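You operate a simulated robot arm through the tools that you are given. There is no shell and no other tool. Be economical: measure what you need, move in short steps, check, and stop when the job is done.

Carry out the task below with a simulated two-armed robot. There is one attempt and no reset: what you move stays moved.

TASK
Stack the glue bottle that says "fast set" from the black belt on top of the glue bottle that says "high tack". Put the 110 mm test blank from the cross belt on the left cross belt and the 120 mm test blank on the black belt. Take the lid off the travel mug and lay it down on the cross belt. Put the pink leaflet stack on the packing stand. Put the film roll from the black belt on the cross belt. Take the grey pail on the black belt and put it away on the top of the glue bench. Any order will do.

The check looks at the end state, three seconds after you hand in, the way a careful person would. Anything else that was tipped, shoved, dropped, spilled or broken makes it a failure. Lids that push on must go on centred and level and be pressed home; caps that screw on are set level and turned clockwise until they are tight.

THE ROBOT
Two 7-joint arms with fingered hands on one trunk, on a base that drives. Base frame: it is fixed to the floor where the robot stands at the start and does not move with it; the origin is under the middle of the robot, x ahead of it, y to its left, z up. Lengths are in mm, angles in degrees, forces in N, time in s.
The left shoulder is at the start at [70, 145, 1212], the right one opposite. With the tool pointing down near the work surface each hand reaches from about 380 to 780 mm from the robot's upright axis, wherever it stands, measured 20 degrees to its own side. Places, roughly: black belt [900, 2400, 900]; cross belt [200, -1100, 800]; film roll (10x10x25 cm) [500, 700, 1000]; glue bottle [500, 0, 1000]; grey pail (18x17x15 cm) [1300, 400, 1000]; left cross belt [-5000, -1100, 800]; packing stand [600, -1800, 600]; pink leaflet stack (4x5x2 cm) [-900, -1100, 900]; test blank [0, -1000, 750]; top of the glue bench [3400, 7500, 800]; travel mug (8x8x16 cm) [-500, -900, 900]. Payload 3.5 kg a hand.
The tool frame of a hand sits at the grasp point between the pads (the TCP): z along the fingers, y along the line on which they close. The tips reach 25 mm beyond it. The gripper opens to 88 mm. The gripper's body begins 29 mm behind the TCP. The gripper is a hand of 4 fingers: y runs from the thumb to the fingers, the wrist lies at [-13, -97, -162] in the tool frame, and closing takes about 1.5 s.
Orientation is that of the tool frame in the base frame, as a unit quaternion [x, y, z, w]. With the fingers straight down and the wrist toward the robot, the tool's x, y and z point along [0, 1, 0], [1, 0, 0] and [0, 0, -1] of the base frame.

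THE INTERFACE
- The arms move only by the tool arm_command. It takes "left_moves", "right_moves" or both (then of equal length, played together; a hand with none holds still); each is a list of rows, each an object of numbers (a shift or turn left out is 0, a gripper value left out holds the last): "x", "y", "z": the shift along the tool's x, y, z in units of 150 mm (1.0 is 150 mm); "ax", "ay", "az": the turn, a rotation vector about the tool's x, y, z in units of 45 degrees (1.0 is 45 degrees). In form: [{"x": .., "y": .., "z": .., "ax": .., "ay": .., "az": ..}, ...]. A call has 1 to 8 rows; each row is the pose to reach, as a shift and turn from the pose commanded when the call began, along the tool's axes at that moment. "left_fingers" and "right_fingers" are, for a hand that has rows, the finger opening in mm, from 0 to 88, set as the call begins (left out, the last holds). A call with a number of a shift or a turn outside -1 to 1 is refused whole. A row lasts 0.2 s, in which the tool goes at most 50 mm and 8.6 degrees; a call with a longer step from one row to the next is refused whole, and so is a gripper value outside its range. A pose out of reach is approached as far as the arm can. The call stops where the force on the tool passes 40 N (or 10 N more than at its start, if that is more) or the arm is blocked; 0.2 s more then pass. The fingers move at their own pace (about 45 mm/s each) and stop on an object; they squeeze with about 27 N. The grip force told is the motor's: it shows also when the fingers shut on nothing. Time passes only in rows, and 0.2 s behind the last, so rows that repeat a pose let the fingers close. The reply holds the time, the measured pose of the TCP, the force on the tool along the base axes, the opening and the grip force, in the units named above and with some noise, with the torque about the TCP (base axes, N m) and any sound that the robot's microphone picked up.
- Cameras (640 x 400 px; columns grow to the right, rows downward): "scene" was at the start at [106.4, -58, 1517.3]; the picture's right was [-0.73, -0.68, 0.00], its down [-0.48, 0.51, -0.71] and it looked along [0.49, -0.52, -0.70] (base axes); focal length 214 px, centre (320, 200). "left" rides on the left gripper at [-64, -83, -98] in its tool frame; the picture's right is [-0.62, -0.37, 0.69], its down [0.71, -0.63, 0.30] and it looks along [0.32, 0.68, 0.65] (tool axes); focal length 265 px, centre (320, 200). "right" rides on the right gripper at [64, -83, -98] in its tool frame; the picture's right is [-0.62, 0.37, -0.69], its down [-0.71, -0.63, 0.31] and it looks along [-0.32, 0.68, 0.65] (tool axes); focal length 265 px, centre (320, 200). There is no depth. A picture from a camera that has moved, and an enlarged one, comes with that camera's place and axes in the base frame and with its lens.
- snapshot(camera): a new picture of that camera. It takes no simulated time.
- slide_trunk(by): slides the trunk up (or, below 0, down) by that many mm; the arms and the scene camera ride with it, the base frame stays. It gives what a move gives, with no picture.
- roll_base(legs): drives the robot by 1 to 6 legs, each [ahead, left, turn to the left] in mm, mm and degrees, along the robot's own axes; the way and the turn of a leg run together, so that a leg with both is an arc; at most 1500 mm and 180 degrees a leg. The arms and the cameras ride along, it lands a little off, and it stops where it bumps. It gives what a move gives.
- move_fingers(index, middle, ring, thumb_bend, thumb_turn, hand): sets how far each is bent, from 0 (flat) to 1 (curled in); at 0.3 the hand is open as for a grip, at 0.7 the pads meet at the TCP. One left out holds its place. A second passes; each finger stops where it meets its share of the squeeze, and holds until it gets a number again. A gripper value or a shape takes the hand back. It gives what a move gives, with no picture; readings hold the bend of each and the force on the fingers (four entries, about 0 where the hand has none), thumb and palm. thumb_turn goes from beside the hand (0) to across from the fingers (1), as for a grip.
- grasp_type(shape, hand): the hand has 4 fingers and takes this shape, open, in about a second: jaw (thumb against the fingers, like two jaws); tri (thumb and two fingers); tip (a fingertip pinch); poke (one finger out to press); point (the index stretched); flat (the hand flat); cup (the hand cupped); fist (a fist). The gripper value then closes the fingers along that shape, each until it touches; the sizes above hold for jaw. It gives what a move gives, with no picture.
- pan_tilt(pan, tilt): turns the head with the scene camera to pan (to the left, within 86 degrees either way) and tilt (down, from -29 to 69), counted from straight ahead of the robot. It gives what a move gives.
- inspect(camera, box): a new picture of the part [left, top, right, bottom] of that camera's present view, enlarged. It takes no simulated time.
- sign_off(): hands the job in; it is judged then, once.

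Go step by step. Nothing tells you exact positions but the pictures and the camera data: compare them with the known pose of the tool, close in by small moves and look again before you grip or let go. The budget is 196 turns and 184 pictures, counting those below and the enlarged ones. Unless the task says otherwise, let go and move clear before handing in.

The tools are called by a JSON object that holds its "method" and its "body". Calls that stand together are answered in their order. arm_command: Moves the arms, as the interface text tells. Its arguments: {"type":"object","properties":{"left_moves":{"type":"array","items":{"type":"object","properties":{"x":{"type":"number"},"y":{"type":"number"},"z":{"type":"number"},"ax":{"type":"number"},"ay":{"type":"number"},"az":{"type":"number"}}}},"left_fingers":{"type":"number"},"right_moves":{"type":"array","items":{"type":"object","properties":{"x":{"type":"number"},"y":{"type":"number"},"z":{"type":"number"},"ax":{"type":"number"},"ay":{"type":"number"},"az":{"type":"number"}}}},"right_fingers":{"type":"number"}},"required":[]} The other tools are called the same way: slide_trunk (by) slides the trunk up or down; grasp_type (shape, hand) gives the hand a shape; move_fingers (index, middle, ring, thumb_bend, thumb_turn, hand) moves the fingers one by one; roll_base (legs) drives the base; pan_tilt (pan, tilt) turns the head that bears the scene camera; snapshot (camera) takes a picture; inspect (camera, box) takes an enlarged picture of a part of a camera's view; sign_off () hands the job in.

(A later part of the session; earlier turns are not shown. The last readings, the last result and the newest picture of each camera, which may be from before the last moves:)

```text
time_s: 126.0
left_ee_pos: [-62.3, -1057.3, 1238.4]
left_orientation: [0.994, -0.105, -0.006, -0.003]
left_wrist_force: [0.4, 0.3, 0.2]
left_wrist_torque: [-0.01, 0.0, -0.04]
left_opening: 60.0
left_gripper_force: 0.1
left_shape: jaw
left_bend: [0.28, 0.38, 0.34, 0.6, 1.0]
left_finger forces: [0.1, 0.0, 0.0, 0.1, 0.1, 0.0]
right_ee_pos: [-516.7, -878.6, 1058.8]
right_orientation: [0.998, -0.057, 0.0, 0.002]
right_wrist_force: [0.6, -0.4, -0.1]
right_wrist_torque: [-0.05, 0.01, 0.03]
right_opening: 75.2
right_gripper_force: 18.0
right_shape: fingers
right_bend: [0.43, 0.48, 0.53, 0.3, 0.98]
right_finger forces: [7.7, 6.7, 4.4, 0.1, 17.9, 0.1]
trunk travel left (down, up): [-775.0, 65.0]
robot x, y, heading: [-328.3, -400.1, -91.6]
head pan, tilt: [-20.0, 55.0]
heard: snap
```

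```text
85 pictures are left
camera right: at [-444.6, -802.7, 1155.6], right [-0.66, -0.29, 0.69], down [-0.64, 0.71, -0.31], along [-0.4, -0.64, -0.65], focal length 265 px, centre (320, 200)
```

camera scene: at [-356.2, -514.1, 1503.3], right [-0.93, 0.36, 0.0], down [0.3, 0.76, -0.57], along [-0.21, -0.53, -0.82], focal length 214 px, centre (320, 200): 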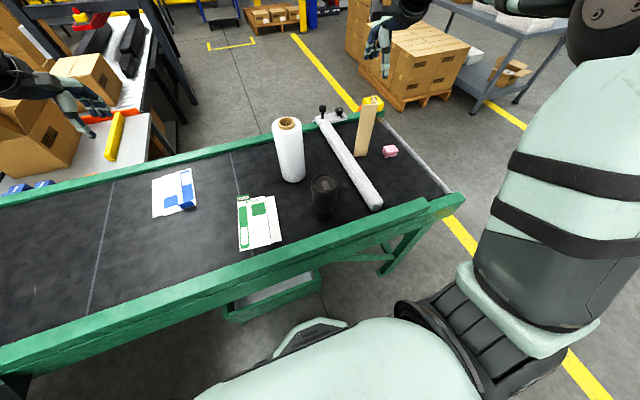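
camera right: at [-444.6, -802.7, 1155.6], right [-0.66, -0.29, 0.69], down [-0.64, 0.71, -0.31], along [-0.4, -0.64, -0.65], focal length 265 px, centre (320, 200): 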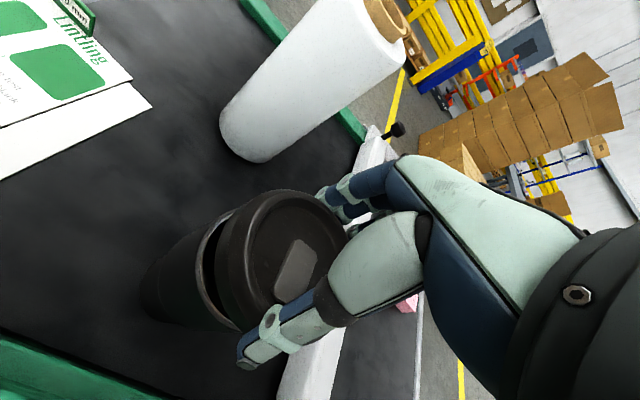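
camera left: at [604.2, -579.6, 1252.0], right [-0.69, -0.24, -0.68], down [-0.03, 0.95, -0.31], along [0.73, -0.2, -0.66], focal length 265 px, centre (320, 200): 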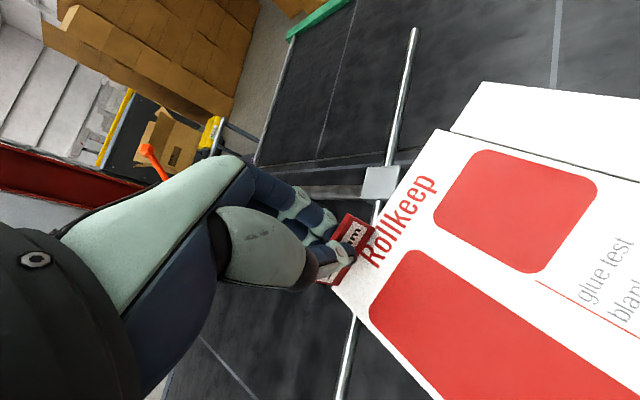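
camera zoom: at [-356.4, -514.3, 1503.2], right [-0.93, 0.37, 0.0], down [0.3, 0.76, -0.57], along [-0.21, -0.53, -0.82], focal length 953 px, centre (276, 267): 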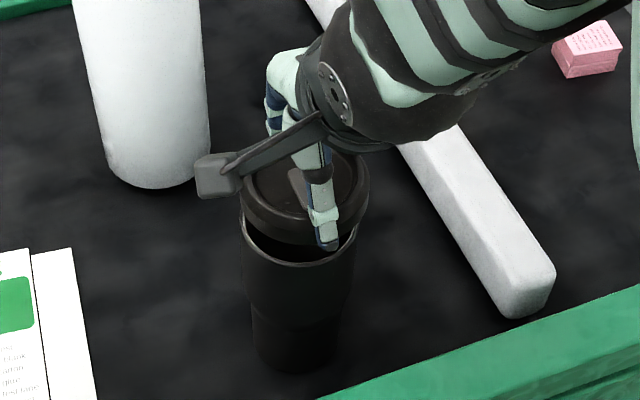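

The lid snapped off and the mug stayed standing. I raise the lid and drive sideways to a free patch of belt near [-137, -900].

{"method": "arm_command", "body": {"right_moves": [{"z": -0.25}, {"z": -0.5}, {"z": -0.75}]}}

{"method": "roll_base", "body": {"legs": [[0, 385, 1.5]]}}

{"method": "pan_tilt", "body": {"pan": -10, "tilt": 55}}

{"method": "snapshot", "body": {"camera": "scene"}}

{"method": "snapshot", "body": {"camera": "right"}}

```text
time_s: 126.8
left_ee_pos: [-60.2, -1055.7, 1236.9]
left_orientation: [0.994, -0.104, -0.008, -0.001]
left_wrist_force: [0.0, -0.7, 0.1]
left_wrist_torque: [0.04, 0.0, 0.06]
left_opening: 60.1
left_gripper_force: 0.1
left_shape: jaw
left_bend: [0.28, 0.38, 0.34, 0.6, 1.0]
left_finger forces: [0.0, 0.0, 0.0, 0.0, 0.1, 0.0]
right_ee_pos: [-513.7, -878.8, 1171.1]
right_orientation: [0.998, -0.057, 0.007, 0.004]
right_wrist_force: [-0.2, -0.3, -1.2]
right_wrist_torque: [0.04, 0.02, -0.02]
right_opening: 75.1
right_gripper_force: 17.8
right_shape: fingers
right_bend: [0.43, 0.48, 0.53, 0.3, 0.98]
right_finger forces: [7.4, 6.6, 4.3, 0.0, 17.4, 0.1]
trunk travel left (down, up): [-775.0, 65.0]
robot x, y, heading: [-329.5, -393.7, -91.4]
head pan, tilt: [-20.0, 55.0]
```

```text
time_s: 129.2
left_ee_pos: [335.0, -1055.3, 1239.3]
left_orientation: [0.996, -0.093, -0.007, -0.002]
left_wrist_force: [-0.2, 0.3, -1.1]
left_wrist_torque: [0.01, 0.0, 0.0]
left_opening: 59.9
left_gripper_force: 0.0
left_shape: jaw
left_bend: [0.28, 0.38, 0.34, 0.6, 1.0]
left_finger forces: [0.1, 0.0, 0.0, 0.0, 0.0, 0.0]
right_ee_pos: [-124.1, -888.5, 1168.2]
right_orientation: [0.999, -0.047, 0.008, 0.001]
right_wrist_force: [0.7, 0.9, 0.0]
right_wrist_torque: [-0.01, -0.03, 0.01]
right_opening: 75.2
right_gripper_force: 17.8
right_shape: fingers
right_bend: [0.43, 0.48, 0.53, 0.3, 0.98]
right_finger forces: [7.3, 6.5, 4.4, 0.1, 17.3, 0.1]
trunk travel left (down, up): [-775.0, 65.0]
robot x, y, heading: [52.3, -401.4, -90.0]
head pan, tilt: [-20.0, 55.0]
```

```text
time_s: 129.9
left_ee_pos: [337.0, -1055.1, 1238.8]
left_orientation: [0.996, -0.093, -0.006, -0.001]
left_wrist_force: [-1.0, 0.3, 0.6]
left_wrist_torque: [-0.02, 0.01, 0.01]
left_opening: 59.9
left_gripper_force: 0.0
left_shape: jaw
left_bend: [0.28, 0.38, 0.34, 0.6, 1.0]
left_finger forces: [0.0, 0.0, 0.0, 0.1, 0.0, 0.0]
right_ee_pos: [-123.9, -889.5, 1169.4]
right_orientation: [0.999, -0.047, 0.009, 0.003]
right_wrist_force: [-0.2, 1.7, 0.3]
right_wrist_torque: [-0.04, -0.01, 0.0]
right_opening: 74.9
right_gripper_force: 17.7
right_shape: fingers
right_bend: [0.43, 0.48, 0.53, 0.3, 0.98]
right_finger forces: [7.3, 6.5, 4.4, 0.0, 17.4, 0.0]
trunk travel left (down, up): [-775.0, 65.0]
robot x, y, heading: [56.4, -402.6, -90.1]
head pan, tilt: [-10.0, 55.0]
```

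```text
84 pictures are left
camera scene: at [42.4, -523.1, 1503.3], right [-0.98, 0.18, 0.0], down [0.14, 0.81, -0.57], along [-0.1, -0.56, -0.82], focal length 214 px, centre (320, 200)
```

scene: 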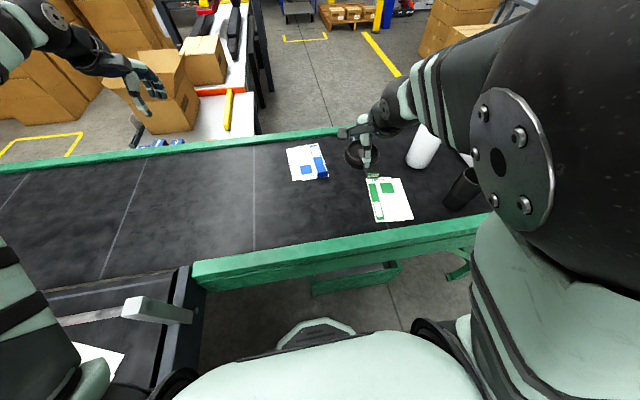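

```text
83 pictures are left
camera right: at [-54.0, -811.8, 1267.6], right [-0.66, -0.31, 0.68], down [-0.65, 0.69, -0.32], along [-0.38, -0.65, -0.66], focal length 265 px, centre (320, 200)
```

right: 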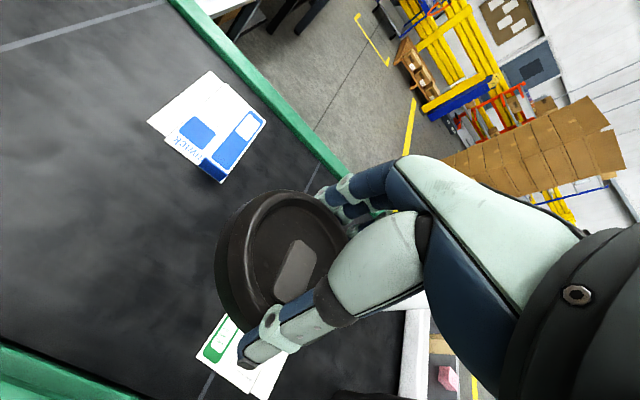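

The patch below is free. I lower the lid.

{"method": "arm_command", "body": {"right_moves": [{"z": 0.25}, {"z": 0.5}, {"z": 0.75}, {"z": 1.0}]}}

{"method": "arm_command", "body": {"right_moves": [{"z": 0.2}, {"z": 0.4}, {"z": 0.55}, {"z": 0.6}]}}

{"method": "snapshot", "body": {"camera": "right"}}

```text
time_s: 130.9
left_ee_pos: [335.0, -1057.0, 1238.3]
left_orientation: [0.996, -0.093, -0.006, -0.002]
left_wrist_force: [-0.3, -0.5, 0.6]
left_wrist_torque: [-0.01, -0.02, -0.01]
left_opening: 60.0
left_gripper_force: 0.1
left_shape: jaw
left_bend: [0.28, 0.38, 0.34, 0.6, 1.0]
left_finger forces: [0.0, 0.1, 0.0, 0.0, 0.0, 0.0]
right_ee_pos: [-122.2, -887.3, 1018.5]
right_orientation: [0.999, -0.047, 0.006, 0.002]
right_wrist_force: [-0.2, -0.1, -0.6]
right_wrist_torque: [0.0, 0.04, 0.04]
right_opening: 74.8
right_gripper_force: 17.3
right_shape: fingers
right_bend: [0.44, 0.48, 0.53, 0.3, 0.98]
right_finger forces: [7.4, 6.4, 4.4, 0.0, 16.9, 0.1]
trunk travel left (down, up): [-775.0, 65.0]
robot x, y, heading: [55.4, -410.0, -90.1]
head pan, tilt: [-10.0, 55.0]
```

```text
time_s: 131.9
left_ee_pos: [335.5, -1055.1, 1238.7]
left_orientation: [0.996, -0.094, -0.006, -0.002]
left_wrist_force: [-0.7, -0.6, -1.5]
left_wrist_torque: [-0.02, 0.01, 0.0]
left_opening: 59.9
left_gripper_force: 0.0
left_shape: jaw
left_bend: [0.28, 0.38, 0.34, 0.6, 1.0]
left_finger forces: [0.0, 0.0, 0.0, 0.0, 0.0, 0.1]
right_ee_pos: [-118.5, -889.0, 927.7]
right_orientation: [0.999, -0.047, 0.007, 0.001]
right_wrist_force: [0.1, 0.0, -0.5]
right_wrist_torque: [0.02, 0.0, 0.0]
right_opening: 74.7
right_gripper_force: 17.5
right_shape: fingers
right_bend: [0.44, 0.48, 0.54, 0.3, 0.98]
right_finger forces: [7.2, 6.3, 4.4, 0.0, 16.7, 0.0]
trunk travel left (down, up): [-775.0, 65.0]
robot x, y, heading: [54.3, -402.0, -90.1]
head pan, tilt: [-10.0, 55.0]
```

```text
82 pictures are left
camera right: at [-49.6, -812.3, 1026.5], right [-0.66, -0.31, 0.68], down [-0.65, 0.69, -0.32], along [-0.38, -0.65, -0.66], focal length 265 px, centre (320, 200)
```

right: 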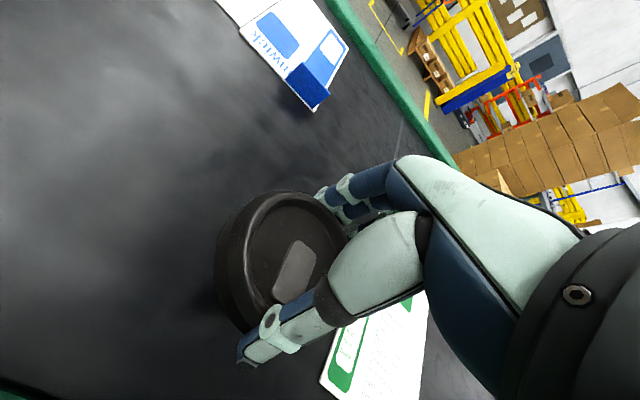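

Continuing slowly to contact.

{"method": "arm_command", "body": {"right_moves": [{"z": 0.04}, {"z": 0.08}, {"z": 0.12}, {"z": 0.12}]}}

{"method": "arm_command", "body": {"right_moves": [{"z": 0.03}, {"z": 0.06}, {"z": 0.06}]}}

```text
time_s: 132.9
left_ee_pos: [336.0, -1055.8, 1237.4]
left_orientation: [0.996, -0.094, -0.006, -0.001]
left_wrist_force: [0.3, -0.4, 0.5]
left_wrist_torque: [0.0, -0.01, 0.02]
left_opening: 60.0
left_gripper_force: 0.0
left_shape: jaw
left_bend: [0.28, 0.38, 0.34, 0.6, 1.0]
left_finger forces: [0.1, 0.0, 0.0, 0.0, 0.0, 0.1]
right_ee_pos: [-119.9, -890.3, 911.6]
right_orientation: [0.999, -0.047, 0.008, 0.002]
right_wrist_force: [-0.5, 0.2, -1.0]
right_wrist_torque: [-0.03, 0.0, 0.0]
right_opening: 74.7
right_gripper_force: 17.4
right_shape: fingers
right_bend: [0.44, 0.48, 0.54, 0.3, 0.98]
right_finger forces: [7.2, 6.4, 4.4, 0.0, 16.7, 0.0]
trunk travel left (down, up): [-775.0, 65.0]
robot x, y, heading: [56.1, -403.7, -90.2]
head pan, tilt: [-10.0, 55.0]
```

```text
time_s: 133.7
left_ee_pos: [336.2, -1054.7, 1238.8]
left_orientation: [0.996, -0.093, -0.006, -0.002]
left_wrist_force: [-0.1, -0.3, 0.8]
left_wrist_torque: [0.02, 0.02, -0.04]
left_opening: 59.8
left_gripper_force: 0.0
left_shape: jaw
left_bend: [0.28, 0.38, 0.34, 0.6, 1.0]
left_finger forces: [0.0, 0.1, 0.0, 0.0, 0.0, 0.0]
right_ee_pos: [-119.9, -889.8, 901.5]
right_orientation: [0.999, -0.047, 0.008, 0.002]
right_wrist_force: [0.5, 0.0, -1.0]
right_wrist_torque: [0.03, 0.03, 0.02]
right_opening: 74.7
right_gripper_force: 16.7
right_shape: fingers
right_bend: [0.44, 0.48, 0.54, 0.3, 0.98]
right_finger forces: [7.1, 6.4, 4.4, 0.0, 16.6, 0.1]
trunk travel left (down, up): [-775.0, 65.0]
robot x, y, heading: [54.0, -402.9, -90.1]
head pan, tilt: [-10.0, 55.0]
```

{"method": "arm_command", "body": {"right_moves": [{"z": 0.03}, {"z": 0.06}, {"z": 0.06}]}}

{"method": "arm_command", "body": {"right_moves": [{"z": 0.02}, {"z": 0.04}, {"z": 0.04}]}}

{"method": "snapshot", "body": {"camera": "right"}}

```text
time_s: 134.5
left_ee_pos: [336.2, -1055.0, 1238.5]
left_orientation: [0.996, -0.093, -0.006, -0.001]
left_wrist_force: [-0.4, 0.4, 0.0]
left_wrist_torque: [-0.01, 0.01, -0.01]
left_opening: 60.1
left_gripper_force: 0.1
left_shape: jaw
left_bend: [0.28, 0.38, 0.34, 0.6, 1.0]
left_finger forces: [0.0, 0.0, 0.0, 0.0, 0.0, 0.0]
right_ee_pos: [-120.1, -888.9, 893.2]
right_orientation: [0.999, -0.048, 0.008, 0.002]
right_wrist_force: [0.4, -0.1, 0.0]
right_wrist_torque: [-0.03, -0.04, -0.01]
right_opening: 74.5
right_gripper_force: 17.3
right_shape: fingers
right_bend: [0.44, 0.48, 0.54, 0.3, 0.98]
right_finger forces: [7.2, 6.3, 4.5, 0.0, 16.7, 0.0]
trunk travel left (down, up): [-775.0, 65.0]
robot x, y, heading: [54.6, -404.8, -90.1]
head pan, tilt: [-10.0, 55.0]
```

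```text
time_s: 135.3
left_ee_pos: [336.9, -1056.0, 1237.4]
left_orientation: [0.996, -0.093, -0.007, -0.001]
left_wrist_force: [-0.3, 0.0, -0.3]
left_wrist_torque: [0.01, 0.0, 0.0]
left_opening: 60.0
left_gripper_force: 0.1
left_shape: jaw
left_bend: [0.28, 0.38, 0.34, 0.6, 1.0]
left_finger forces: [0.0, 0.0, 0.0, 0.0, 0.0, 0.0]
right_ee_pos: [-119.5, -889.0, 887.6]
right_orientation: [0.999, -0.047, 0.008, 0.001]
right_wrist_force: [-0.1, -0.2, -0.6]
right_wrist_torque: [0.0, 0.03, 0.02]
right_opening: 74.6
right_gripper_force: 17.6
right_shape: fingers
right_bend: [0.44, 0.48, 0.54, 0.3, 0.98]
right_finger forces: [7.2, 6.5, 4.3, 0.0, 16.6, 0.0]
trunk travel left (down, up): [-775.0, 65.0]
robot x, y, heading: [54.8, -402.5, -90.3]
head pan, tilt: [-10.0, 55.0]
```

```text
81 pictures are left
camera right: at [-50.2, -812.7, 984.9], right [-0.66, -0.31, 0.68], down [-0.65, 0.69, -0.32], along [-0.38, -0.65, -0.66], focal length 265 px, centre (320, 200)
```

right: 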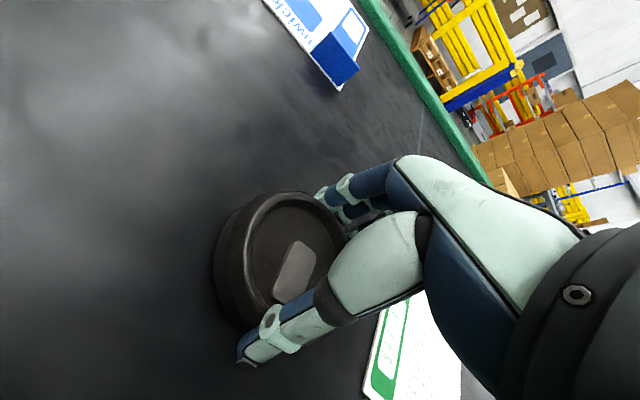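

{"method": "arm_command", "body": {"right_moves": [{"z": 0.02}, {"z": 0.04}, {"z": 0.04}]}}

{"method": "arm_command", "body": {"right_moves": [{"z": 0.02}, {"z": 0.04}, {"z": 0.04}]}}

```text
time_s: 136.1
left_ee_pos: [337.7, -1053.2, 1239.9]
left_orientation: [0.996, -0.094, -0.007, -0.001]
left_wrist_force: [0.5, -0.5, -0.1]
left_wrist_torque: [0.01, 0.01, -0.02]
left_opening: 59.7
left_gripper_force: 0.0
left_shape: jaw
left_bend: [0.28, 0.38, 0.34, 0.6, 1.0]
left_finger forces: [0.0, 0.1, 0.1, 0.0, 0.1, 0.0]
right_ee_pos: [-118.5, -889.0, 883.0]
right_orientation: [0.999, -0.047, 0.008, 0.005]
right_wrist_force: [-2.1, -2.8, 20.8]
right_wrist_torque: [0.18, 0.07, -0.03]
right_opening: 75.0
right_gripper_force: 19.6
right_shape: fingers
right_bend: [0.44, 0.49, 0.54, 0.3, 0.98]
right_finger forces: [7.1, 6.9, 5.4, 0.1, 20.0, 0.0]
trunk travel left (down, up): [-775.0, 65.0]
robot x, y, heading: [54.8, -403.5, -90.4]
head pan, tilt: [-10.0, 55.0]
```

```text
time_s: 136.8
left_ee_pos: [336.8, -1051.6, 1239.5]
left_orientation: [0.996, -0.093, -0.007, 0.0]
left_wrist_force: [-0.2, -1.0, -0.6]
left_wrist_torque: [0.01, 0.01, 0.01]
left_opening: 59.8
left_gripper_force: 0.1
left_shape: jaw
left_bend: [0.28, 0.38, 0.34, 0.6, 1.0]
left_finger forces: [0.0, 0.1, 0.1, 0.0, 0.0, 0.1]
right_ee_pos: [-119.1, -892.7, 881.5]
right_orientation: [0.999, -0.048, 0.008, 0.011]
right_wrist_force: [0.6, 6.7, 26.3]
right_wrist_torque: [0.71, 0.01, -0.07]
right_opening: 75.8
right_gripper_force: 21.2
right_shape: fingers
right_bend: [0.47, 0.5, 0.55, 0.24, 0.98]
right_finger forces: [5.8, 5.0, 3.9, 0.1, 27.5, 0.1]
trunk travel left (down, up): [-775.0, 65.0]
robot x, y, heading: [52.7, -403.3, -90.2]
head pan, tilt: [-10.0, 55.0]
stopped in row 3 (right hand): the force on the tool passed its limit at 41 N (the readings are from after the stop); the commanded pose is now the measured one
```

Contact. I ease off 2 mm and open.

{"method": "arm_command", "body": {"right_moves": [{"z": -0.02}, {"z": -0.02}]}}

{"method": "move_fingers", "body": {"hand": "right", "index": 0.2, "middle": 0.2, "ring": 0.2, "thumb_bend": 0.15}}

{"method": "arm_command", "body": {"right_moves": [{"z": -0.15}, {"z": -0.4}, {"z": -0.7}, {"z": -1.0}]}}

{"method": "snapshot", "body": {"camera": "right"}}

{"method": "inspect", "body": {"camera": "scene", "box": [260, 110, 480, 240]}}

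```text
time_s: 137.4
left_ee_pos: [336.5, -1051.9, 1239.5]
left_orientation: [0.996, -0.093, -0.006, -0.001]
left_wrist_force: [0.6, 0.6, 0.1]
left_wrist_torque: [0.0, -0.01, 0.01]
left_opening: 60.0
left_gripper_force: 0.1
left_shape: jaw
left_bend: [0.28, 0.38, 0.34, 0.6, 1.0]
left_finger forces: [0.0, 0.0, 0.1, 0.0, 0.0, 0.0]
right_ee_pos: [-118.8, -892.2, 883.1]
right_orientation: [0.999, -0.047, 0.007, 0.008]
right_wrist_force: [0.9, 1.9, 13.7]
right_wrist_torque: [0.34, 0.02, -0.09]
right_opening: 75.0
right_gripper_force: 18.4
right_shape: fingers
right_bend: [0.46, 0.5, 0.55, 0.26, 0.98]
right_finger forces: [6.5, 5.9, 4.5, 0.0, 20.2, 0.0]
trunk travel left (down, up): [-775.0, 65.0]
robot x, y, heading: [48.3, -404.0, -90.2]
head pan, tilt: [-10.0, 55.0]
```

```text
time_s: 138.4
left_ee_pos: [335.5, -1055.7, 1238.3]
left_orientation: [0.996, -0.092, -0.005, -0.001]
left_wrist_force: [-0.7, 0.8, 0.1]
left_wrist_torque: [-0.04, 0.01, -0.03]
left_opening: 60.2
left_gripper_force: 0.1
left_shape: jaw
left_bend: [0.28, 0.38, 0.34, 0.6, 1.0]
left_finger forces: [0.1, 0.0, 0.1, 0.0, 0.0, 0.0]
right_ee_pos: [-118.8, -893.0, 881.2]
right_orientation: [0.999, -0.047, 0.008, 0.006]
right_wrist_force: [-0.3, 0.3, 0.3]
right_wrist_torque: [0.01, -0.03, 0.02]
right_opening: 107.9
right_gripper_force: 0.7
right_shape: fingers
right_bend: [0.2, 0.2, 0.2, 0.14, 0.96]
right_finger forces: [0.0, 0.0, 0.1, 0.0, 0.3, 0.0]
trunk travel left (down, up): [-775.0, 65.0]
robot x, y, heading: [55.7, -403.5, -90.0]
head pan, tilt: [-10.0, 55.0]
```

```text
time_s: 139.4
left_ee_pos: [336.0, -1054.2, 1239.5]
left_orientation: [0.996, -0.093, -0.006, -0.001]
left_wrist_force: [0.2, 0.1, 0.6]
left_wrist_torque: [0.02, 0.05, -0.01]
left_opening: 60.0
left_gripper_force: 0.0
left_shape: jaw
left_bend: [0.28, 0.38, 0.34, 0.6, 1.0]
left_finger forces: [0.0, 0.0, 0.1, 0.0, 0.0, 0.0]
right_ee_pos: [-120.2, -887.3, 1033.3]
right_orientation: [0.999, -0.047, 0.008, 0.007]
right_wrist_force: [-0.2, 0.1, 0.4]
right_wrist_torque: [0.02, 0.02, 0.0]
right_opening: 107.0
right_gripper_force: 0.0
right_shape: fingers
right_bend: [0.2, 0.2, 0.2, 0.15, 0.96]
right_finger forces: [0.0, 0.0, 0.1, 0.0, 0.0, 0.0]
trunk travel left (down, up): [-775.0, 65.0]
robot x, y, heading: [50.6, -406.0, -90.0]
head pan, tilt: [-10.0, 55.0]
```

```text
80 pictures are left
camera right: at [-51.5, -810.9, 1130.4], right [-0.66, -0.3, 0.69], down [-0.65, 0.69, -0.32], along [-0.38, -0.66, -0.65], focal length 265 px, centre (320, 200)
```

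right: 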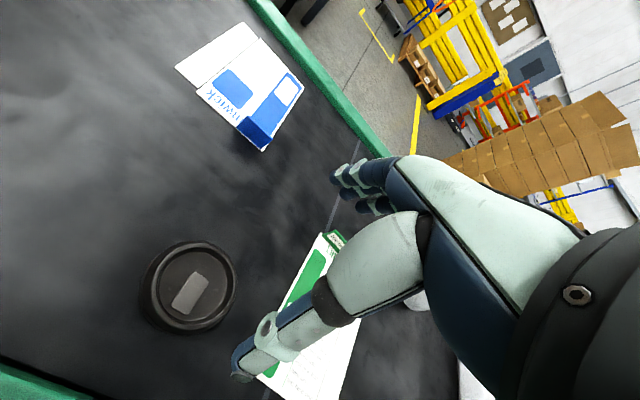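

```text
2.91 times, centred on (370, 175) of scene
camera zoom: at [41.9, -520.7, 1503.4], right [-0.98, 0.18, 0.0], down [0.14, 0.81, -0.57], along [-0.1, -0.57, -0.82], focal length 624 px, centre (174, 273)
```

zoom: 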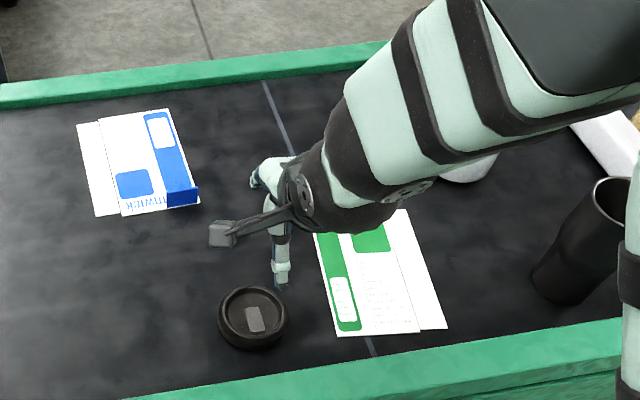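

Lid lies on the belt. Next the blue blank (110 mm by elimination): I move the right hand over its tab.

{"method": "arm_command", "body": {"right_moves": [{"x": 0.1, "y": 0.25}, {"x": 0.2, "y": 0.5}, {"x": 0.3, "y": 0.75}, {"x": 0.4, "y": 1.0}], "right_fingers": 60}}

{"method": "arm_command", "body": {"right_moves": [{"x": 0.06, "y": 0.24, "az": -0.1, "ax": 0.01}, {"x": 0.06, "y": 0.24, "z": 0.2, "az": -0.1, "ax": 0.01}, {"x": 0.06, "y": 0.24, "z": 0.4, "az": -0.1, "ax": 0.01}]}}

{"method": "snapshot", "body": {"camera": "right"}}

{"method": "inspect", "body": {"camera": "scene", "box": [260, 120, 380, 210]}}

```text
time_s: 140.4
left_ee_pos: [337.8, -1056.8, 1237.6]
left_orientation: [0.996, -0.093, -0.007, -0.003]
left_wrist_force: [-0.3, -0.7, -0.8]
left_wrist_torque: [0.03, -0.02, 0.03]
left_opening: 59.7
left_gripper_force: 0.1
left_shape: jaw
left_bend: [0.28, 0.38, 0.34, 0.6, 1.0]
left_finger forces: [0.1, 0.0, 0.0, 0.0, 0.0, 0.0]
right_ee_pos: [-75.4, -1048.2, 1032.6]
right_orientation: [0.999, -0.048, 0.007, 0.005]
right_wrist_force: [0.0, 0.5, 0.2]
right_wrist_torque: [-0.03, 0.03, -0.01]
right_opening: 60.4
right_gripper_force: 0.0
right_shape: jaw
right_bend: [0.28, 0.37, 0.34, 0.59, 0.99]
right_finger forces: [0.0, 0.1, 0.0, 0.0, 0.1, 0.1]
trunk travel left (down, up): [-775.0, 65.0]
robot x, y, heading: [50.4, -404.3, -90.0]
head pan, tilt: [-10.0, 55.0]
```

```text
time_s: 141.2
left_ee_pos: [336.5, -1055.1, 1239.3]
left_orientation: [0.996, -0.093, -0.006, -0.002]
left_wrist_force: [-0.2, 0.0, 0.5]
left_wrist_torque: [-0.01, -0.02, -0.02]
left_opening: 60.0
left_gripper_force: 0.1
left_shape: jaw
left_bend: [0.28, 0.38, 0.34, 0.6, 1.0]
left_finger forces: [0.0, 0.1, 0.0, 0.1, 0.1, 0.0]
right_ee_pos: [-68.0, -1082.9, 973.9]
right_orientation: [1.0, -0.007, 0.006, 0.004]
right_wrist_force: [-0.7, 0.7, -0.6]
right_wrist_torque: [0.0, 0.01, 0.0]
right_opening: 60.2
right_gripper_force: 0.0
right_shape: jaw
right_bend: [0.28, 0.37, 0.34, 0.59, 0.99]
right_finger forces: [0.0, 0.1, 0.1, 0.1, 0.0, 0.0]
trunk travel left (down, up): [-775.0, 65.0]
robot x, y, heading: [54.3, -399.7, -90.1]
head pan, tilt: [-10.0, 55.0]
```

```text
78 pictures are left
camera right: at [-5.4, -1001.3, 1071.8], right [-0.64, -0.35, 0.69], down [-0.7, 0.64, -0.32], along [-0.33, -0.68, -0.65], focal length 265 px, centre (320, 200)
```

right: 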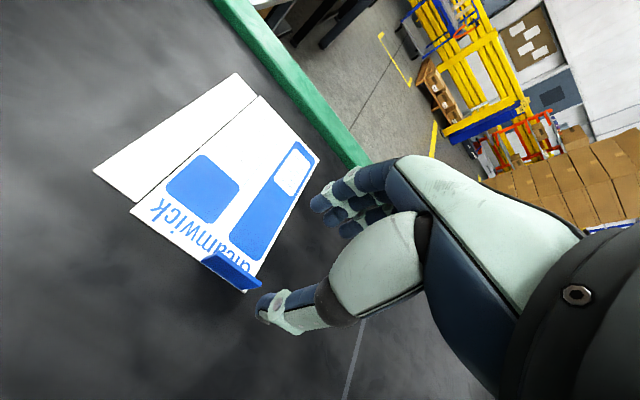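

```text
4.44 times, centred on (320, 165) of scene
camera zoom: at [41.7, -522.9, 1503.3], right [-0.98, 0.18, 0.0], down [0.14, 0.81, -0.57], along [-0.1, -0.56, -0.82], focal length 953 px, centre (320, 356)
```

zoom: 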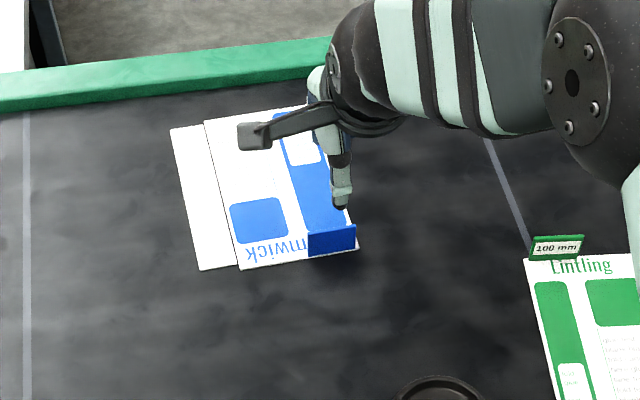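

I align and descend to the tab, then close.

{"method": "arm_command", "body": {"right_moves": [{"x": -0.045, "az": -0.1, "z": 0.15}, {"x": -0.045, "az": -0.19, "z": 0.35}, {"x": -0.045, "az": -0.19, "z": 0.5}, {"x": -0.045, "az": -0.19, "z": 0.56}]}}

{"method": "snapshot", "body": {"camera": "right"}}

{"method": "arm_command", "body": {"right_moves": [{}, {}, {}, {}, {}, {}, {}, {}], "right_fingers": 0}}

{"method": "arm_command", "body": {"right_moves": [{"z": -0.15}, {"z": -0.35}, {"z": -0.6}, {"z": -0.85}]}}

{"method": "snapshot", "body": {"camera": "right"}}

```text
time_s: 142.2
left_ee_pos: [336.7, -1056.2, 1237.9]
left_orientation: [0.996, -0.093, -0.005, -0.002]
left_wrist_force: [-0.6, 0.2, -0.6]
left_wrist_torque: [0.0, 0.01, 0.0]
left_opening: 60.1
left_gripper_force: 0.0
left_shape: jaw
left_bend: [0.28, 0.38, 0.34, 0.6, 1.0]
left_finger forces: [0.0, 0.1, 0.0, 0.0, 0.0, 0.1]
right_ee_pos: [-74.3, -1083.1, 890.6]
right_orientation: [0.998, 0.067, 0.008, 0.004]
right_wrist_force: [0.0, 0.3, -0.6]
right_wrist_torque: [0.0, 0.02, -0.03]
right_opening: 60.5
right_gripper_force: 0.0
right_shape: jaw
right_bend: [0.28, 0.37, 0.34, 0.59, 0.99]
right_finger forces: [0.0, 0.0, 0.0, 0.0, 0.0, 0.0]
trunk travel left (down, up): [-775.0, 65.0]
robot x, y, heading: [54.2, -399.4, -90.1]
head pan, tilt: [-10.0, 55.0]
```

```text
76 pictures are left
camera right: at [-24.3, -991.9, 987.9], right [-0.58, -0.44, 0.69], down [-0.79, 0.53, -0.32], along [-0.22, -0.72, -0.65], focal length 265 px, centre (320, 200)
```

right: 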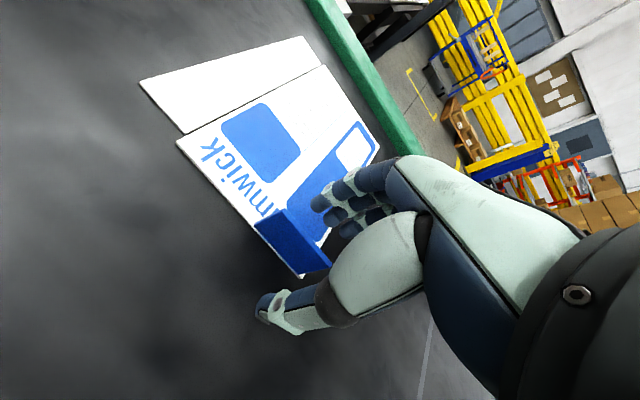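

```text
time_s: 144.0
left_ee_pos: [336.0, -1055.2, 1238.2]
left_orientation: [0.996, -0.093, -0.005, -0.002]
left_wrist_force: [-0.8, -0.7, 0.5]
left_wrist_torque: [0.0, 0.03, -0.02]
left_opening: 59.9
left_gripper_force: 0.1
left_shape: jaw
left_bend: [0.28, 0.38, 0.34, 0.6, 1.0]
left_finger forces: [0.0, 0.0, 0.0, 0.0, 0.0, 0.0]
right_ee_pos: [-73.5, -1082.9, 891.1]
right_orientation: [0.998, 0.067, 0.007, 0.004]
right_wrist_force: [0.3, 0.7, 0.6]
right_wrist_torque: [-0.01, 0.0, 0.01]
right_opening: 0.1
right_gripper_force: 27.6
right_shape: jaw
right_bend: [0.7, 0.7, 0.7, 0.7, 1.0]
right_finger forces: [14.9, 8.1, 0.1, 0.0, 23.3, 0.0]
trunk travel left (down, up): [-775.0, 65.0]
robot x, y, heading: [54.8, -402.7, -90.2]
head pan, tilt: [-10.0, 55.0]
```

```text
time_s: 145.0
left_ee_pos: [336.8, -1054.1, 1239.1]
left_orientation: [0.996, -0.093, -0.006, -0.002]
left_wrist_force: [0.6, 1.3, -0.4]
left_wrist_torque: [-0.02, 0.0, 0.02]
left_opening: 59.9
left_gripper_force: 0.2
left_shape: jaw
left_bend: [0.28, 0.38, 0.34, 0.6, 1.0]
left_finger forces: [0.0, 0.1, 0.0, 0.0, 0.0, 0.0]
right_ee_pos: [-77.4, -1080.9, 1019.4]
right_orientation: [0.998, 0.067, 0.008, 0.004]
right_wrist_force: [-0.9, -0.3, -0.4]
right_wrist_torque: [0.03, 0.03, 0.01]
right_opening: 0.3
right_gripper_force: 26.6
right_shape: jaw
right_bend: [0.7, 0.7, 0.7, 0.71, 1.0]
right_finger forces: [16.7, 9.1, 0.0, 0.1, 25.6, 0.0]
trunk travel left (down, up): [-775.0, 65.0]
robot x, y, heading: [52.7, -404.8, -89.9]
head pan, tilt: [-10.0, 55.0]
```

```text
75 pictures are left
camera right: at [-26.1, -988.9, 1116.8], right [-0.58, -0.44, 0.69], down [-0.79, 0.53, -0.32], along [-0.22, -0.72, -0.65], focal length 265 px, centre (320, 200)
```

right: 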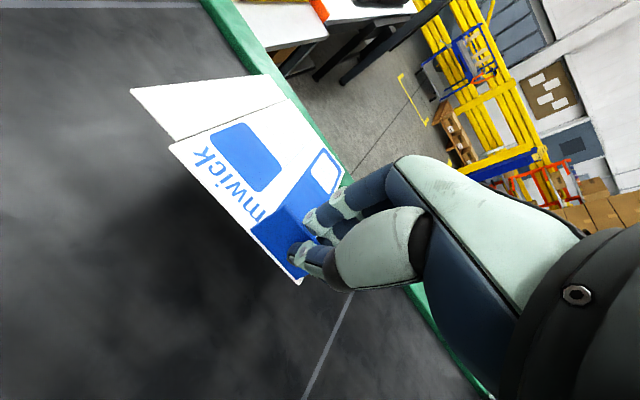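

Blue blank is held. I raise it, back off, and drive right toward the pink leaflet stack.

{"method": "arm_command", "body": {"right_moves": [{"z": -0.25}, {"z": -0.5}, {"z": -0.75}, {"z": -1.0}, {"z": -1.0}]}}

{"method": "roll_base", "body": {"legs": [[-200, 0, 0], [0, -1110, 0], [190, 0, 0]]}}

{"method": "pan_tilt", "body": {"pan": 20, "tilt": 50}}

{"method": "snapshot", "body": {"camera": "scene"}}

{"method": "snapshot", "body": {"camera": "left"}}

```text
time_s: 146.2
left_ee_pos: [336.8, -1055.3, 1238.6]
left_orientation: [0.996, -0.093, -0.005, -0.001]
left_wrist_force: [-0.1, 0.5, 0.3]
left_wrist_torque: [0.01, 0.01, -0.01]
left_opening: 59.8
left_gripper_force: 0.2
left_shape: jaw
left_bend: [0.28, 0.38, 0.34, 0.6, 1.0]
left_finger forces: [0.0, 0.1, 0.0, 0.0, 0.0, 0.0]
right_ee_pos: [-79.0, -1082.4, 1169.6]
right_orientation: [0.998, 0.068, 0.007, 0.004]
right_wrist_force: [0.1, 0.6, -1.0]
right_wrist_torque: [0.0, 0.04, -0.03]
right_opening: 0.2
right_gripper_force: 27.2
right_shape: jaw
right_bend: [0.7, 0.7, 0.7, 0.71, 1.0]
right_finger forces: [16.8, 9.0, 0.0, 0.0, 25.7, 0.1]
trunk travel left (down, up): [-775.0, 65.0]
robot x, y, heading: [53.8, -404.2, -89.8]
head pan, tilt: [-10.0, 55.0]
```

```text
time_s: 154.1
left_ee_pos: [-760.9, -1029.1, 1241.1]
left_orientation: [0.995, -0.096, -0.005, 0.001]
left_wrist_force: [0.3, -0.6, 0.5]
left_wrist_torque: [-0.06, 0.01, 0.02]
left_opening: 59.8
left_gripper_force: 0.1
left_shape: jaw
left_bend: [0.28, 0.38, 0.34, 0.6, 1.0]
left_finger forces: [0.0, 0.1, 0.1, 0.0, 0.0, 0.0]
right_ee_pos: [-1175.4, -1054.9, 1169.8]
right_orientation: [0.998, 0.063, 0.007, 0.007]
right_wrist_force: [-0.6, 1.0, 0.4]
right_wrist_torque: [0.05, 0.0, -0.01]
right_opening: 0.0
right_gripper_force: 27.0
right_shape: jaw
right_bend: [0.7, 0.68, 0.7, 0.71, 1.0]
right_finger forces: [15.3, 10.1, 0.0, 0.0, 25.2, 0.1]
trunk travel left (down, up): [-775.0, 65.0]
robot x, y, heading: [-1035.8, -380.1, -90.5]
head pan, tilt: [-10.0, 55.0]
```

```text
time_s: 155.1
left_ee_pos: [-760.2, -1033.4, 1238.8]
left_orientation: [0.995, -0.096, -0.006, -0.002]
left_wrist_force: [0.5, 0.2, 0.3]
left_wrist_torque: [-0.03, 0.01, -0.05]
left_opening: 59.8
left_gripper_force: 0.0
left_shape: jaw
left_bend: [0.28, 0.38, 0.34, 0.6, 1.0]
left_finger forces: [0.0, 0.0, 0.0, 0.0, 0.0, 0.0]
right_ee_pos: [-1175.3, -1057.5, 1169.0]
right_orientation: [0.998, 0.063, 0.007, 0.004]
right_wrist_force: [0.3, 0.7, -0.1]
right_wrist_torque: [0.01, 0.02, 0.04]
right_opening: 0.2
right_gripper_force: 27.8
right_shape: jaw
right_bend: [0.7, 0.68, 0.7, 0.71, 1.0]
right_finger forces: [15.3, 10.0, 0.0, 0.0, 25.1, 0.0]
trunk travel left (down, up): [-775.0, 65.0]
robot x, y, heading: [-1040.6, -382.3, -90.2]
head pan, tilt: [20.0, 50.0]
```

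```text
74 pictures are left
camera scene: at [-1013.5, -501.0, 1509.7], right [-0.94, -0.33, 0.0], down [-0.26, 0.72, -0.64], along [0.21, -0.61, -0.77], focal length 214 px, centre (320, 200)
```

scene: 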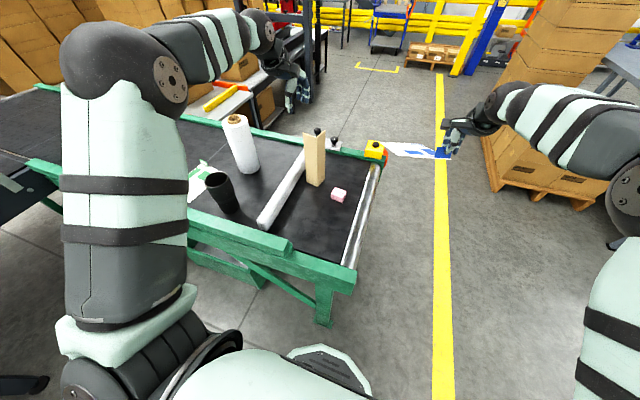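

```text
73 pictures are left
camera left: at [-807.3, -938.8, 1337.8], right [-0.55, 0.48, -0.68], down [0.82, 0.48, -0.31], along [0.18, -0.73, -0.66], focal length 265 px, centre (320, 200)
```

left: 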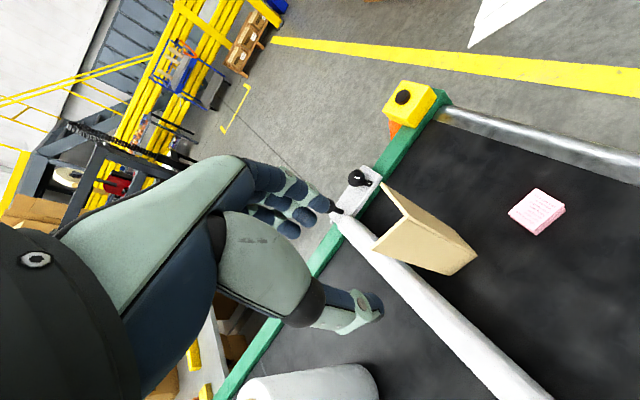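

Pink stack at about [-900, -1062]. I bring the left hand above it.

{"method": "arm_command", "body": {"left_moves": [{"x": -0.2, "y": 0.09}, {"x": -0.42, "y": 0.18}, {"x": -0.64, "y": 0.27, "az": 0.06}, {"x": -0.88, "y": 0.37, "az": 0.13}, {"x": -0.88, "y": 0.37, "z": 0.3, "az": 0.13}, {"x": -0.88, "y": 0.37, "z": 0.6, "az": 0.13}, {"x": -0.88, "y": 0.37, "z": 0.9, "az": 0.13}], "left_fingers": 75}}

{"method": "arm_command", "body": {"left_moves": [{"z": 0.25}, {"z": 0.5}, {"z": 0.75}]}}

{"method": "snapshot", "body": {"camera": "left"}}

{"method": "snapshot", "body": {"camera": "scene"}}

```text
time_s: 156.7
left_ee_pos: [-904.3, -1064.3, 1103.4]
left_orientation: [0.989, -0.147, -0.007, -0.003]
left_wrist_force: [0.2, -0.3, -0.3]
left_wrist_torque: [0.03, -0.01, 0.0]
left_opening: 74.7
left_gripper_force: 0.0
left_shape: jaw
left_bend: [0.27, 0.33, 0.31, 0.43, 0.99]
left_finger forces: [0.0, 0.0, 0.0, 0.0, 0.0, 0.0]
right_ee_pos: [-1176.9, -1058.6, 1167.9]
right_orientation: [0.998, 0.063, 0.008, 0.003]
right_wrist_force: [-0.4, 0.5, -0.6]
right_wrist_torque: [0.03, 0.01, -0.03]
right_opening: 0.3
right_gripper_force: 27.1
right_shape: jaw
right_bend: [0.7, 0.68, 0.7, 0.71, 1.0]
right_finger forces: [15.4, 10.0, 0.0, 0.1, 25.2, 0.0]
trunk travel left (down, up): [-775.0, 65.0]
robot x, y, heading: [-1035.7, -379.4, -90.2]
head pan, tilt: [20.0, 50.0]
```

```text
time_s: 157.5
left_ee_pos: [-904.4, -1063.1, 991.3]
left_orientation: [0.989, -0.147, -0.006, -0.001]
left_wrist_force: [1.1, -0.2, -0.7]
left_wrist_torque: [0.02, 0.01, 0.0]
left_opening: 74.7
left_gripper_force: 0.0
left_shape: jaw
left_bend: [0.27, 0.33, 0.31, 0.43, 0.99]
left_finger forces: [0.0, 0.1, 0.1, 0.0, 0.0, 0.0]
right_ee_pos: [-1175.3, -1058.9, 1167.3]
right_orientation: [0.998, 0.064, 0.007, 0.004]
right_wrist_force: [1.1, 0.0, -1.6]
right_wrist_torque: [0.03, 0.01, 0.0]
right_opening: 0.0
right_gripper_force: 27.1
right_shape: jaw
right_bend: [0.7, 0.68, 0.7, 0.71, 1.0]
right_finger forces: [15.2, 10.0, 0.0, 0.0, 25.2, 0.0]
trunk travel left (down, up): [-775.0, 65.0]
robot x, y, heading: [-1038.9, -381.3, -90.3]
head pan, tilt: [20.0, 50.0]
```

```text
72 pictures are left
camera left: at [-942.7, -963.3, 1091.0], right [-0.49, 0.54, -0.68], down [0.86, 0.4, -0.31], along [0.1, -0.75, -0.66], focal length 265 px, centre (320, 200)
```

left: 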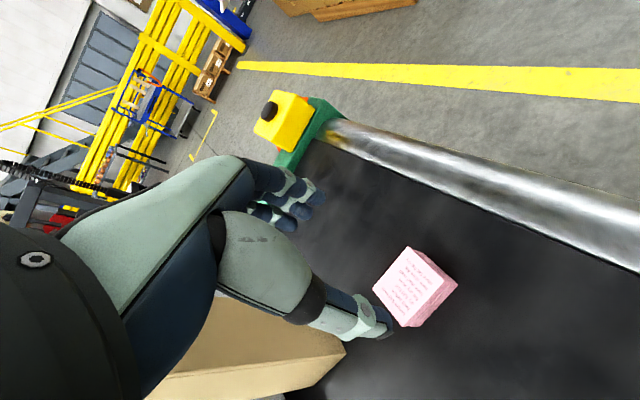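

```text
71 pictures are left
camera scene: at [-1013.2, -501.4, 1509.7], right [-0.94, -0.33, 0.0], down [-0.26, 0.72, -0.64], along [0.22, -0.6, -0.77], focal length 214 px, centre (320, 200)
```

scene: 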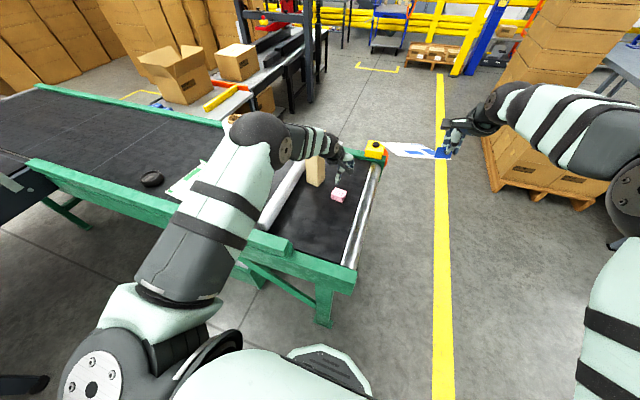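

I correct slightly, descend and grip the stack.

{"method": "arm_command", "body": {"left_moves": [{"x": 0.03, "y": -0.04, "z": 0.25}, {"x": 0.03, "y": -0.04, "z": 0.5}, {"x": 0.03, "y": -0.04, "z": 0.69}]}}

{"method": "snapshot", "body": {"camera": "left"}}

{"method": "arm_command", "body": {"left_moves": [{}, {}, {}, {}, {}, {}, {}], "left_fingers": 10}}

{"method": "arm_command", "body": {"left_moves": [{"z": -0.15}, {"z": -0.35}, {"z": -0.6}, {"z": -0.85}]}}

{"method": "snapshot", "body": {"camera": "left"}}

```text
time_s: 158.3
left_ee_pos: [-901.3, -1055.5, 887.9]
left_orientation: [0.989, -0.147, -0.007, -0.001]
left_wrist_force: [-0.5, -0.4, 0.9]
left_wrist_torque: [-0.01, 0.0, 0.02]
left_opening: 74.6
left_gripper_force: 0.0
left_shape: jaw
left_bend: [0.27, 0.33, 0.31, 0.43, 0.99]
left_finger forces: [0.0, 0.1, 0.0, 0.0, 0.0, 0.0]
right_ee_pos: [-1175.7, -1057.7, 1168.9]
right_orientation: [0.998, 0.064, 0.007, 0.004]
right_wrist_force: [-1.1, 0.9, -1.2]
right_wrist_torque: [0.0, 0.05, -0.04]
right_opening: 0.3
right_gripper_force: 27.0
right_shape: jaw
right_bend: [0.7, 0.68, 0.7, 0.71, 1.0]
right_finger forces: [15.3, 10.0, 0.1, 0.0, 25.2, 0.0]
trunk travel left (down, up): [-775.0, 65.0]
robot x, y, heading: [-1039.8, -383.8, -90.0]
head pan, tilt: [20.0, 50.0]
```

```text
70 pictures are left
camera left: at [-936.8, -957.0, 987.9], right [-0.49, 0.54, -0.68], down [0.86, 0.4, -0.31], along [0.1, -0.75, -0.66], focal length 265 px, centre (320, 200)
```

left: 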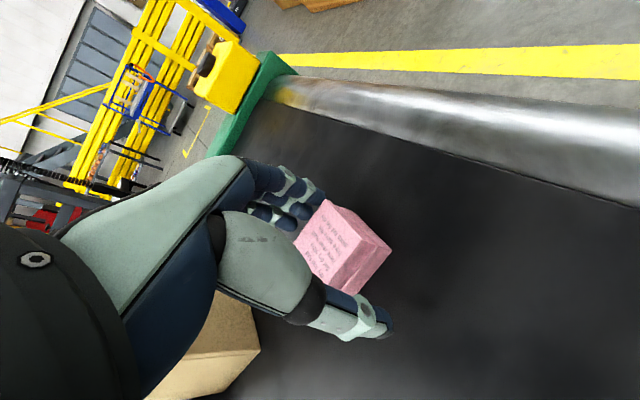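

```text
time_s: 159.9
left_ee_pos: [-900.0, -1055.2, 889.7]
left_orientation: [0.989, -0.147, -0.007, -0.001]
left_wrist_force: [-0.1, 0.2, 2.3]
left_wrist_torque: [-0.06, 0.02, -0.03]
left_opening: 32.5
left_gripper_force: 26.6
left_shape: jaw
left_bend: [0.74, 0.51, 0.5, 0.75, 1.0]
left_finger forces: [15.0, 9.0, 3.1, 0.0, 29.3, 0.1]
right_ee_pos: [-1175.3, -1057.3, 1169.5]
right_orientation: [0.998, 0.064, 0.007, 0.003]
right_wrist_force: [0.3, 0.6, -0.4]
right_wrist_torque: [0.04, 0.07, 0.03]
right_opening: 0.0
right_gripper_force: 27.1
right_shape: jaw
right_bend: [0.7, 0.68, 0.7, 0.71, 1.0]
right_finger forces: [15.3, 10.0, 0.0, 0.0, 25.2, 0.0]
trunk travel left (down, up): [-775.0, 65.0]
robot x, y, heading: [-1041.5, -378.3, -90.5]
head pan, tilt: [20.0, 50.0]
```

```text
time_s: 160.9
left_ee_pos: [-899.1, -1056.9, 1016.4]
left_orientation: [0.989, -0.147, -0.005, -0.002]
left_wrist_force: [-0.1, -0.3, -0.4]
left_wrist_torque: [-0.04, 0.0, -0.03]
left_opening: 32.1
left_gripper_force: 27.3
left_shape: jaw
left_bend: [0.74, 0.51, 0.5, 0.75, 1.0]
left_finger forces: [15.0, 8.1, 3.1, 0.0, 28.7, 0.0]
right_ee_pos: [-1175.7, -1057.8, 1171.2]
right_orientation: [0.998, 0.064, 0.008, 0.004]
right_wrist_force: [-0.4, 0.4, -0.3]
right_wrist_torque: [0.02, 0.01, -0.04]
right_opening: 0.1
right_gripper_force: 27.3
right_shape: jaw
right_bend: [0.7, 0.68, 0.7, 0.71, 1.0]
right_finger forces: [15.3, 10.1, 0.0, 0.0, 25.2, 0.1]
trunk travel left (down, up): [-775.0, 65.0]
robot x, y, heading: [-1038.9, -385.3, -90.3]
head pan, tilt: [20.0, 50.0]
```

```text
69 pictures are left
camera left: at [-935.2, -957.3, 1116.2], right [-0.49, 0.54, -0.68], down [0.86, 0.4, -0.31], along [0.1, -0.75, -0.66], focal length 265 px, centre (320, 200)
```

left: 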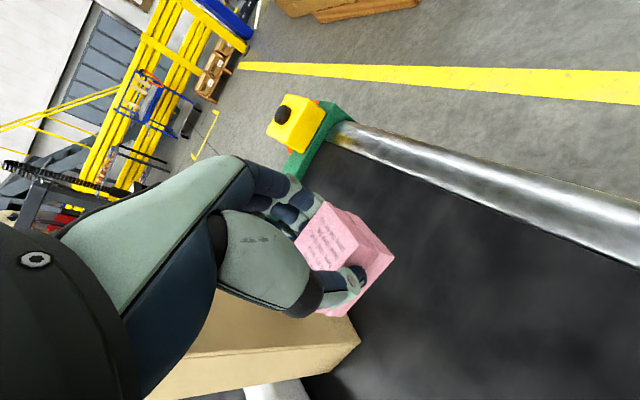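

Pink stack gripped. I raise it and look toward the left cross belt far to the right of me.

{"method": "arm_command", "body": {"left_moves": [{"z": -0.25}, {"z": -0.5}, {"z": -0.75}, {"z": -1.0}]}}

{"method": "roll_base", "body": {"legs": [[-150, 0, 0], [0, 0, -90]]}}

{"method": "pan_tilt", "body": {"pan": 0, "tilt": 15}}

{"method": "snapshot", "body": {"camera": "scene"}}

```text
time_s: 161.9
left_ee_pos: [-896.4, -1056.7, 1168.9]
left_orientation: [0.989, -0.147, -0.006, -0.001]
left_wrist_force: [0.1, -1.2, 0.2]
left_wrist_torque: [0.0, -0.01, -0.01]
left_opening: 31.9
left_gripper_force: 26.7
left_shape: jaw
left_bend: [0.74, 0.51, 0.5, 0.75, 1.0]
left_finger forces: [15.2, 8.2, 3.1, 0.1, 29.0, 0.0]
right_ee_pos: [-1176.0, -1056.8, 1169.5]
right_orientation: [0.998, 0.063, 0.007, 0.004]
right_wrist_force: [0.5, -0.3, -0.5]
right_wrist_torque: [0.05, 0.03, 0.0]
right_opening: 0.0
right_gripper_force: 27.6
right_shape: jaw
right_bend: [0.7, 0.68, 0.7, 0.71, 1.0]
right_finger forces: [15.3, 10.0, 0.1, 0.1, 25.2, 0.0]
trunk travel left (down, up): [-775.0, 65.0]
robot x, y, heading: [-1037.9, -378.4, -90.6]
head pan, tilt: [20.0, 50.0]
```

```text
time_s: 167.1
left_ee_pos: [-1718.5, -366.7, 1167.6]
left_orientation: [-0.592, 0.806, 0.004, 0.006]
left_wrist_force: [0.3, 0.2, 0.3]
left_wrist_torque: [-0.02, 0.0, 0.02]
left_opening: 31.4
left_gripper_force: 26.5
left_shape: jaw
left_bend: [0.74, 0.51, 0.51, 0.75, 1.0]
left_finger forces: [15.3, 8.2, 3.2, 0.1, 28.6, 0.0]
right_ee_pos: [-1715.2, -87.3, 1168.7]
right_orientation: [0.747, -0.664, 0.001, 0.008]
right_wrist_force: [-0.1, -0.1, -0.3]
right_wrist_torque: [0.02, 0.01, 0.02]
right_opening: 0.0
right_gripper_force: 26.9
right_shape: jaw
right_bend: [0.7, 0.68, 0.7, 0.72, 1.0]
right_finger forces: [14.8, 9.6, 0.0, 0.0, 24.3, 0.0]
trunk travel left (down, up): [-775.0, 65.0]
robot x, y, heading: [-1035.9, -229.7, 179.0]
head pan, tilt: [20.0, 50.0]
```

```text
time_s: 168.1
left_ee_pos: [-1718.2, -367.2, 1166.7]
left_orientation: [-0.592, 0.806, 0.004, 0.005]
left_wrist_force: [0.4, 0.8, -0.8]
left_wrist_torque: [-0.02, 0.03, 0.01]
left_opening: 32.0
left_gripper_force: 27.3
left_shape: jaw
left_bend: [0.74, 0.51, 0.51, 0.75, 1.0]
left_finger forces: [15.2, 8.3, 3.1, 0.1, 28.6, 0.1]
right_ee_pos: [-1715.6, -88.2, 1169.6]
right_orientation: [0.747, -0.665, 0.003, 0.009]
right_wrist_force: [-1.2, 0.8, 0.0]
right_wrist_torque: [-0.03, -0.04, 0.01]
right_opening: 0.1
right_gripper_force: 26.6
right_shape: jaw
right_bend: [0.7, 0.68, 0.7, 0.72, 1.0]
right_finger forces: [14.8, 9.6, 0.0, 0.0, 24.3, 0.1]
trunk travel left (down, up): [-775.0, 65.0]
robot x, y, heading: [-1035.8, -234.3, 178.9]
head pan, tilt: [0.0, 15.0]
```

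```text
68 pictures are left
camera scene: at [-1181.9, -227.2, 1563.4], right [0.02, 1.0, 0.0], down [0.26, 0.0, -0.97], along [-0.97, 0.02, -0.26], focal length 214 px, centre (320, 200)
```

scene: 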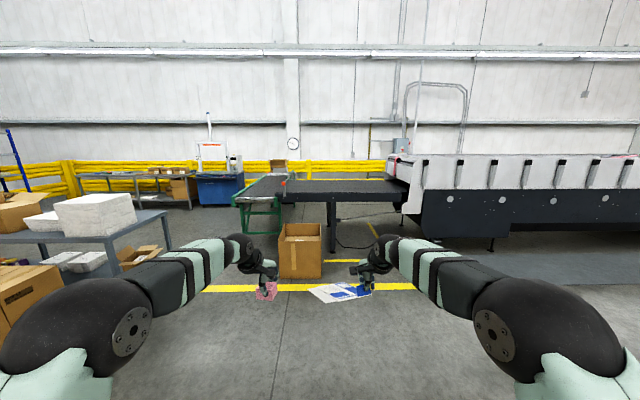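

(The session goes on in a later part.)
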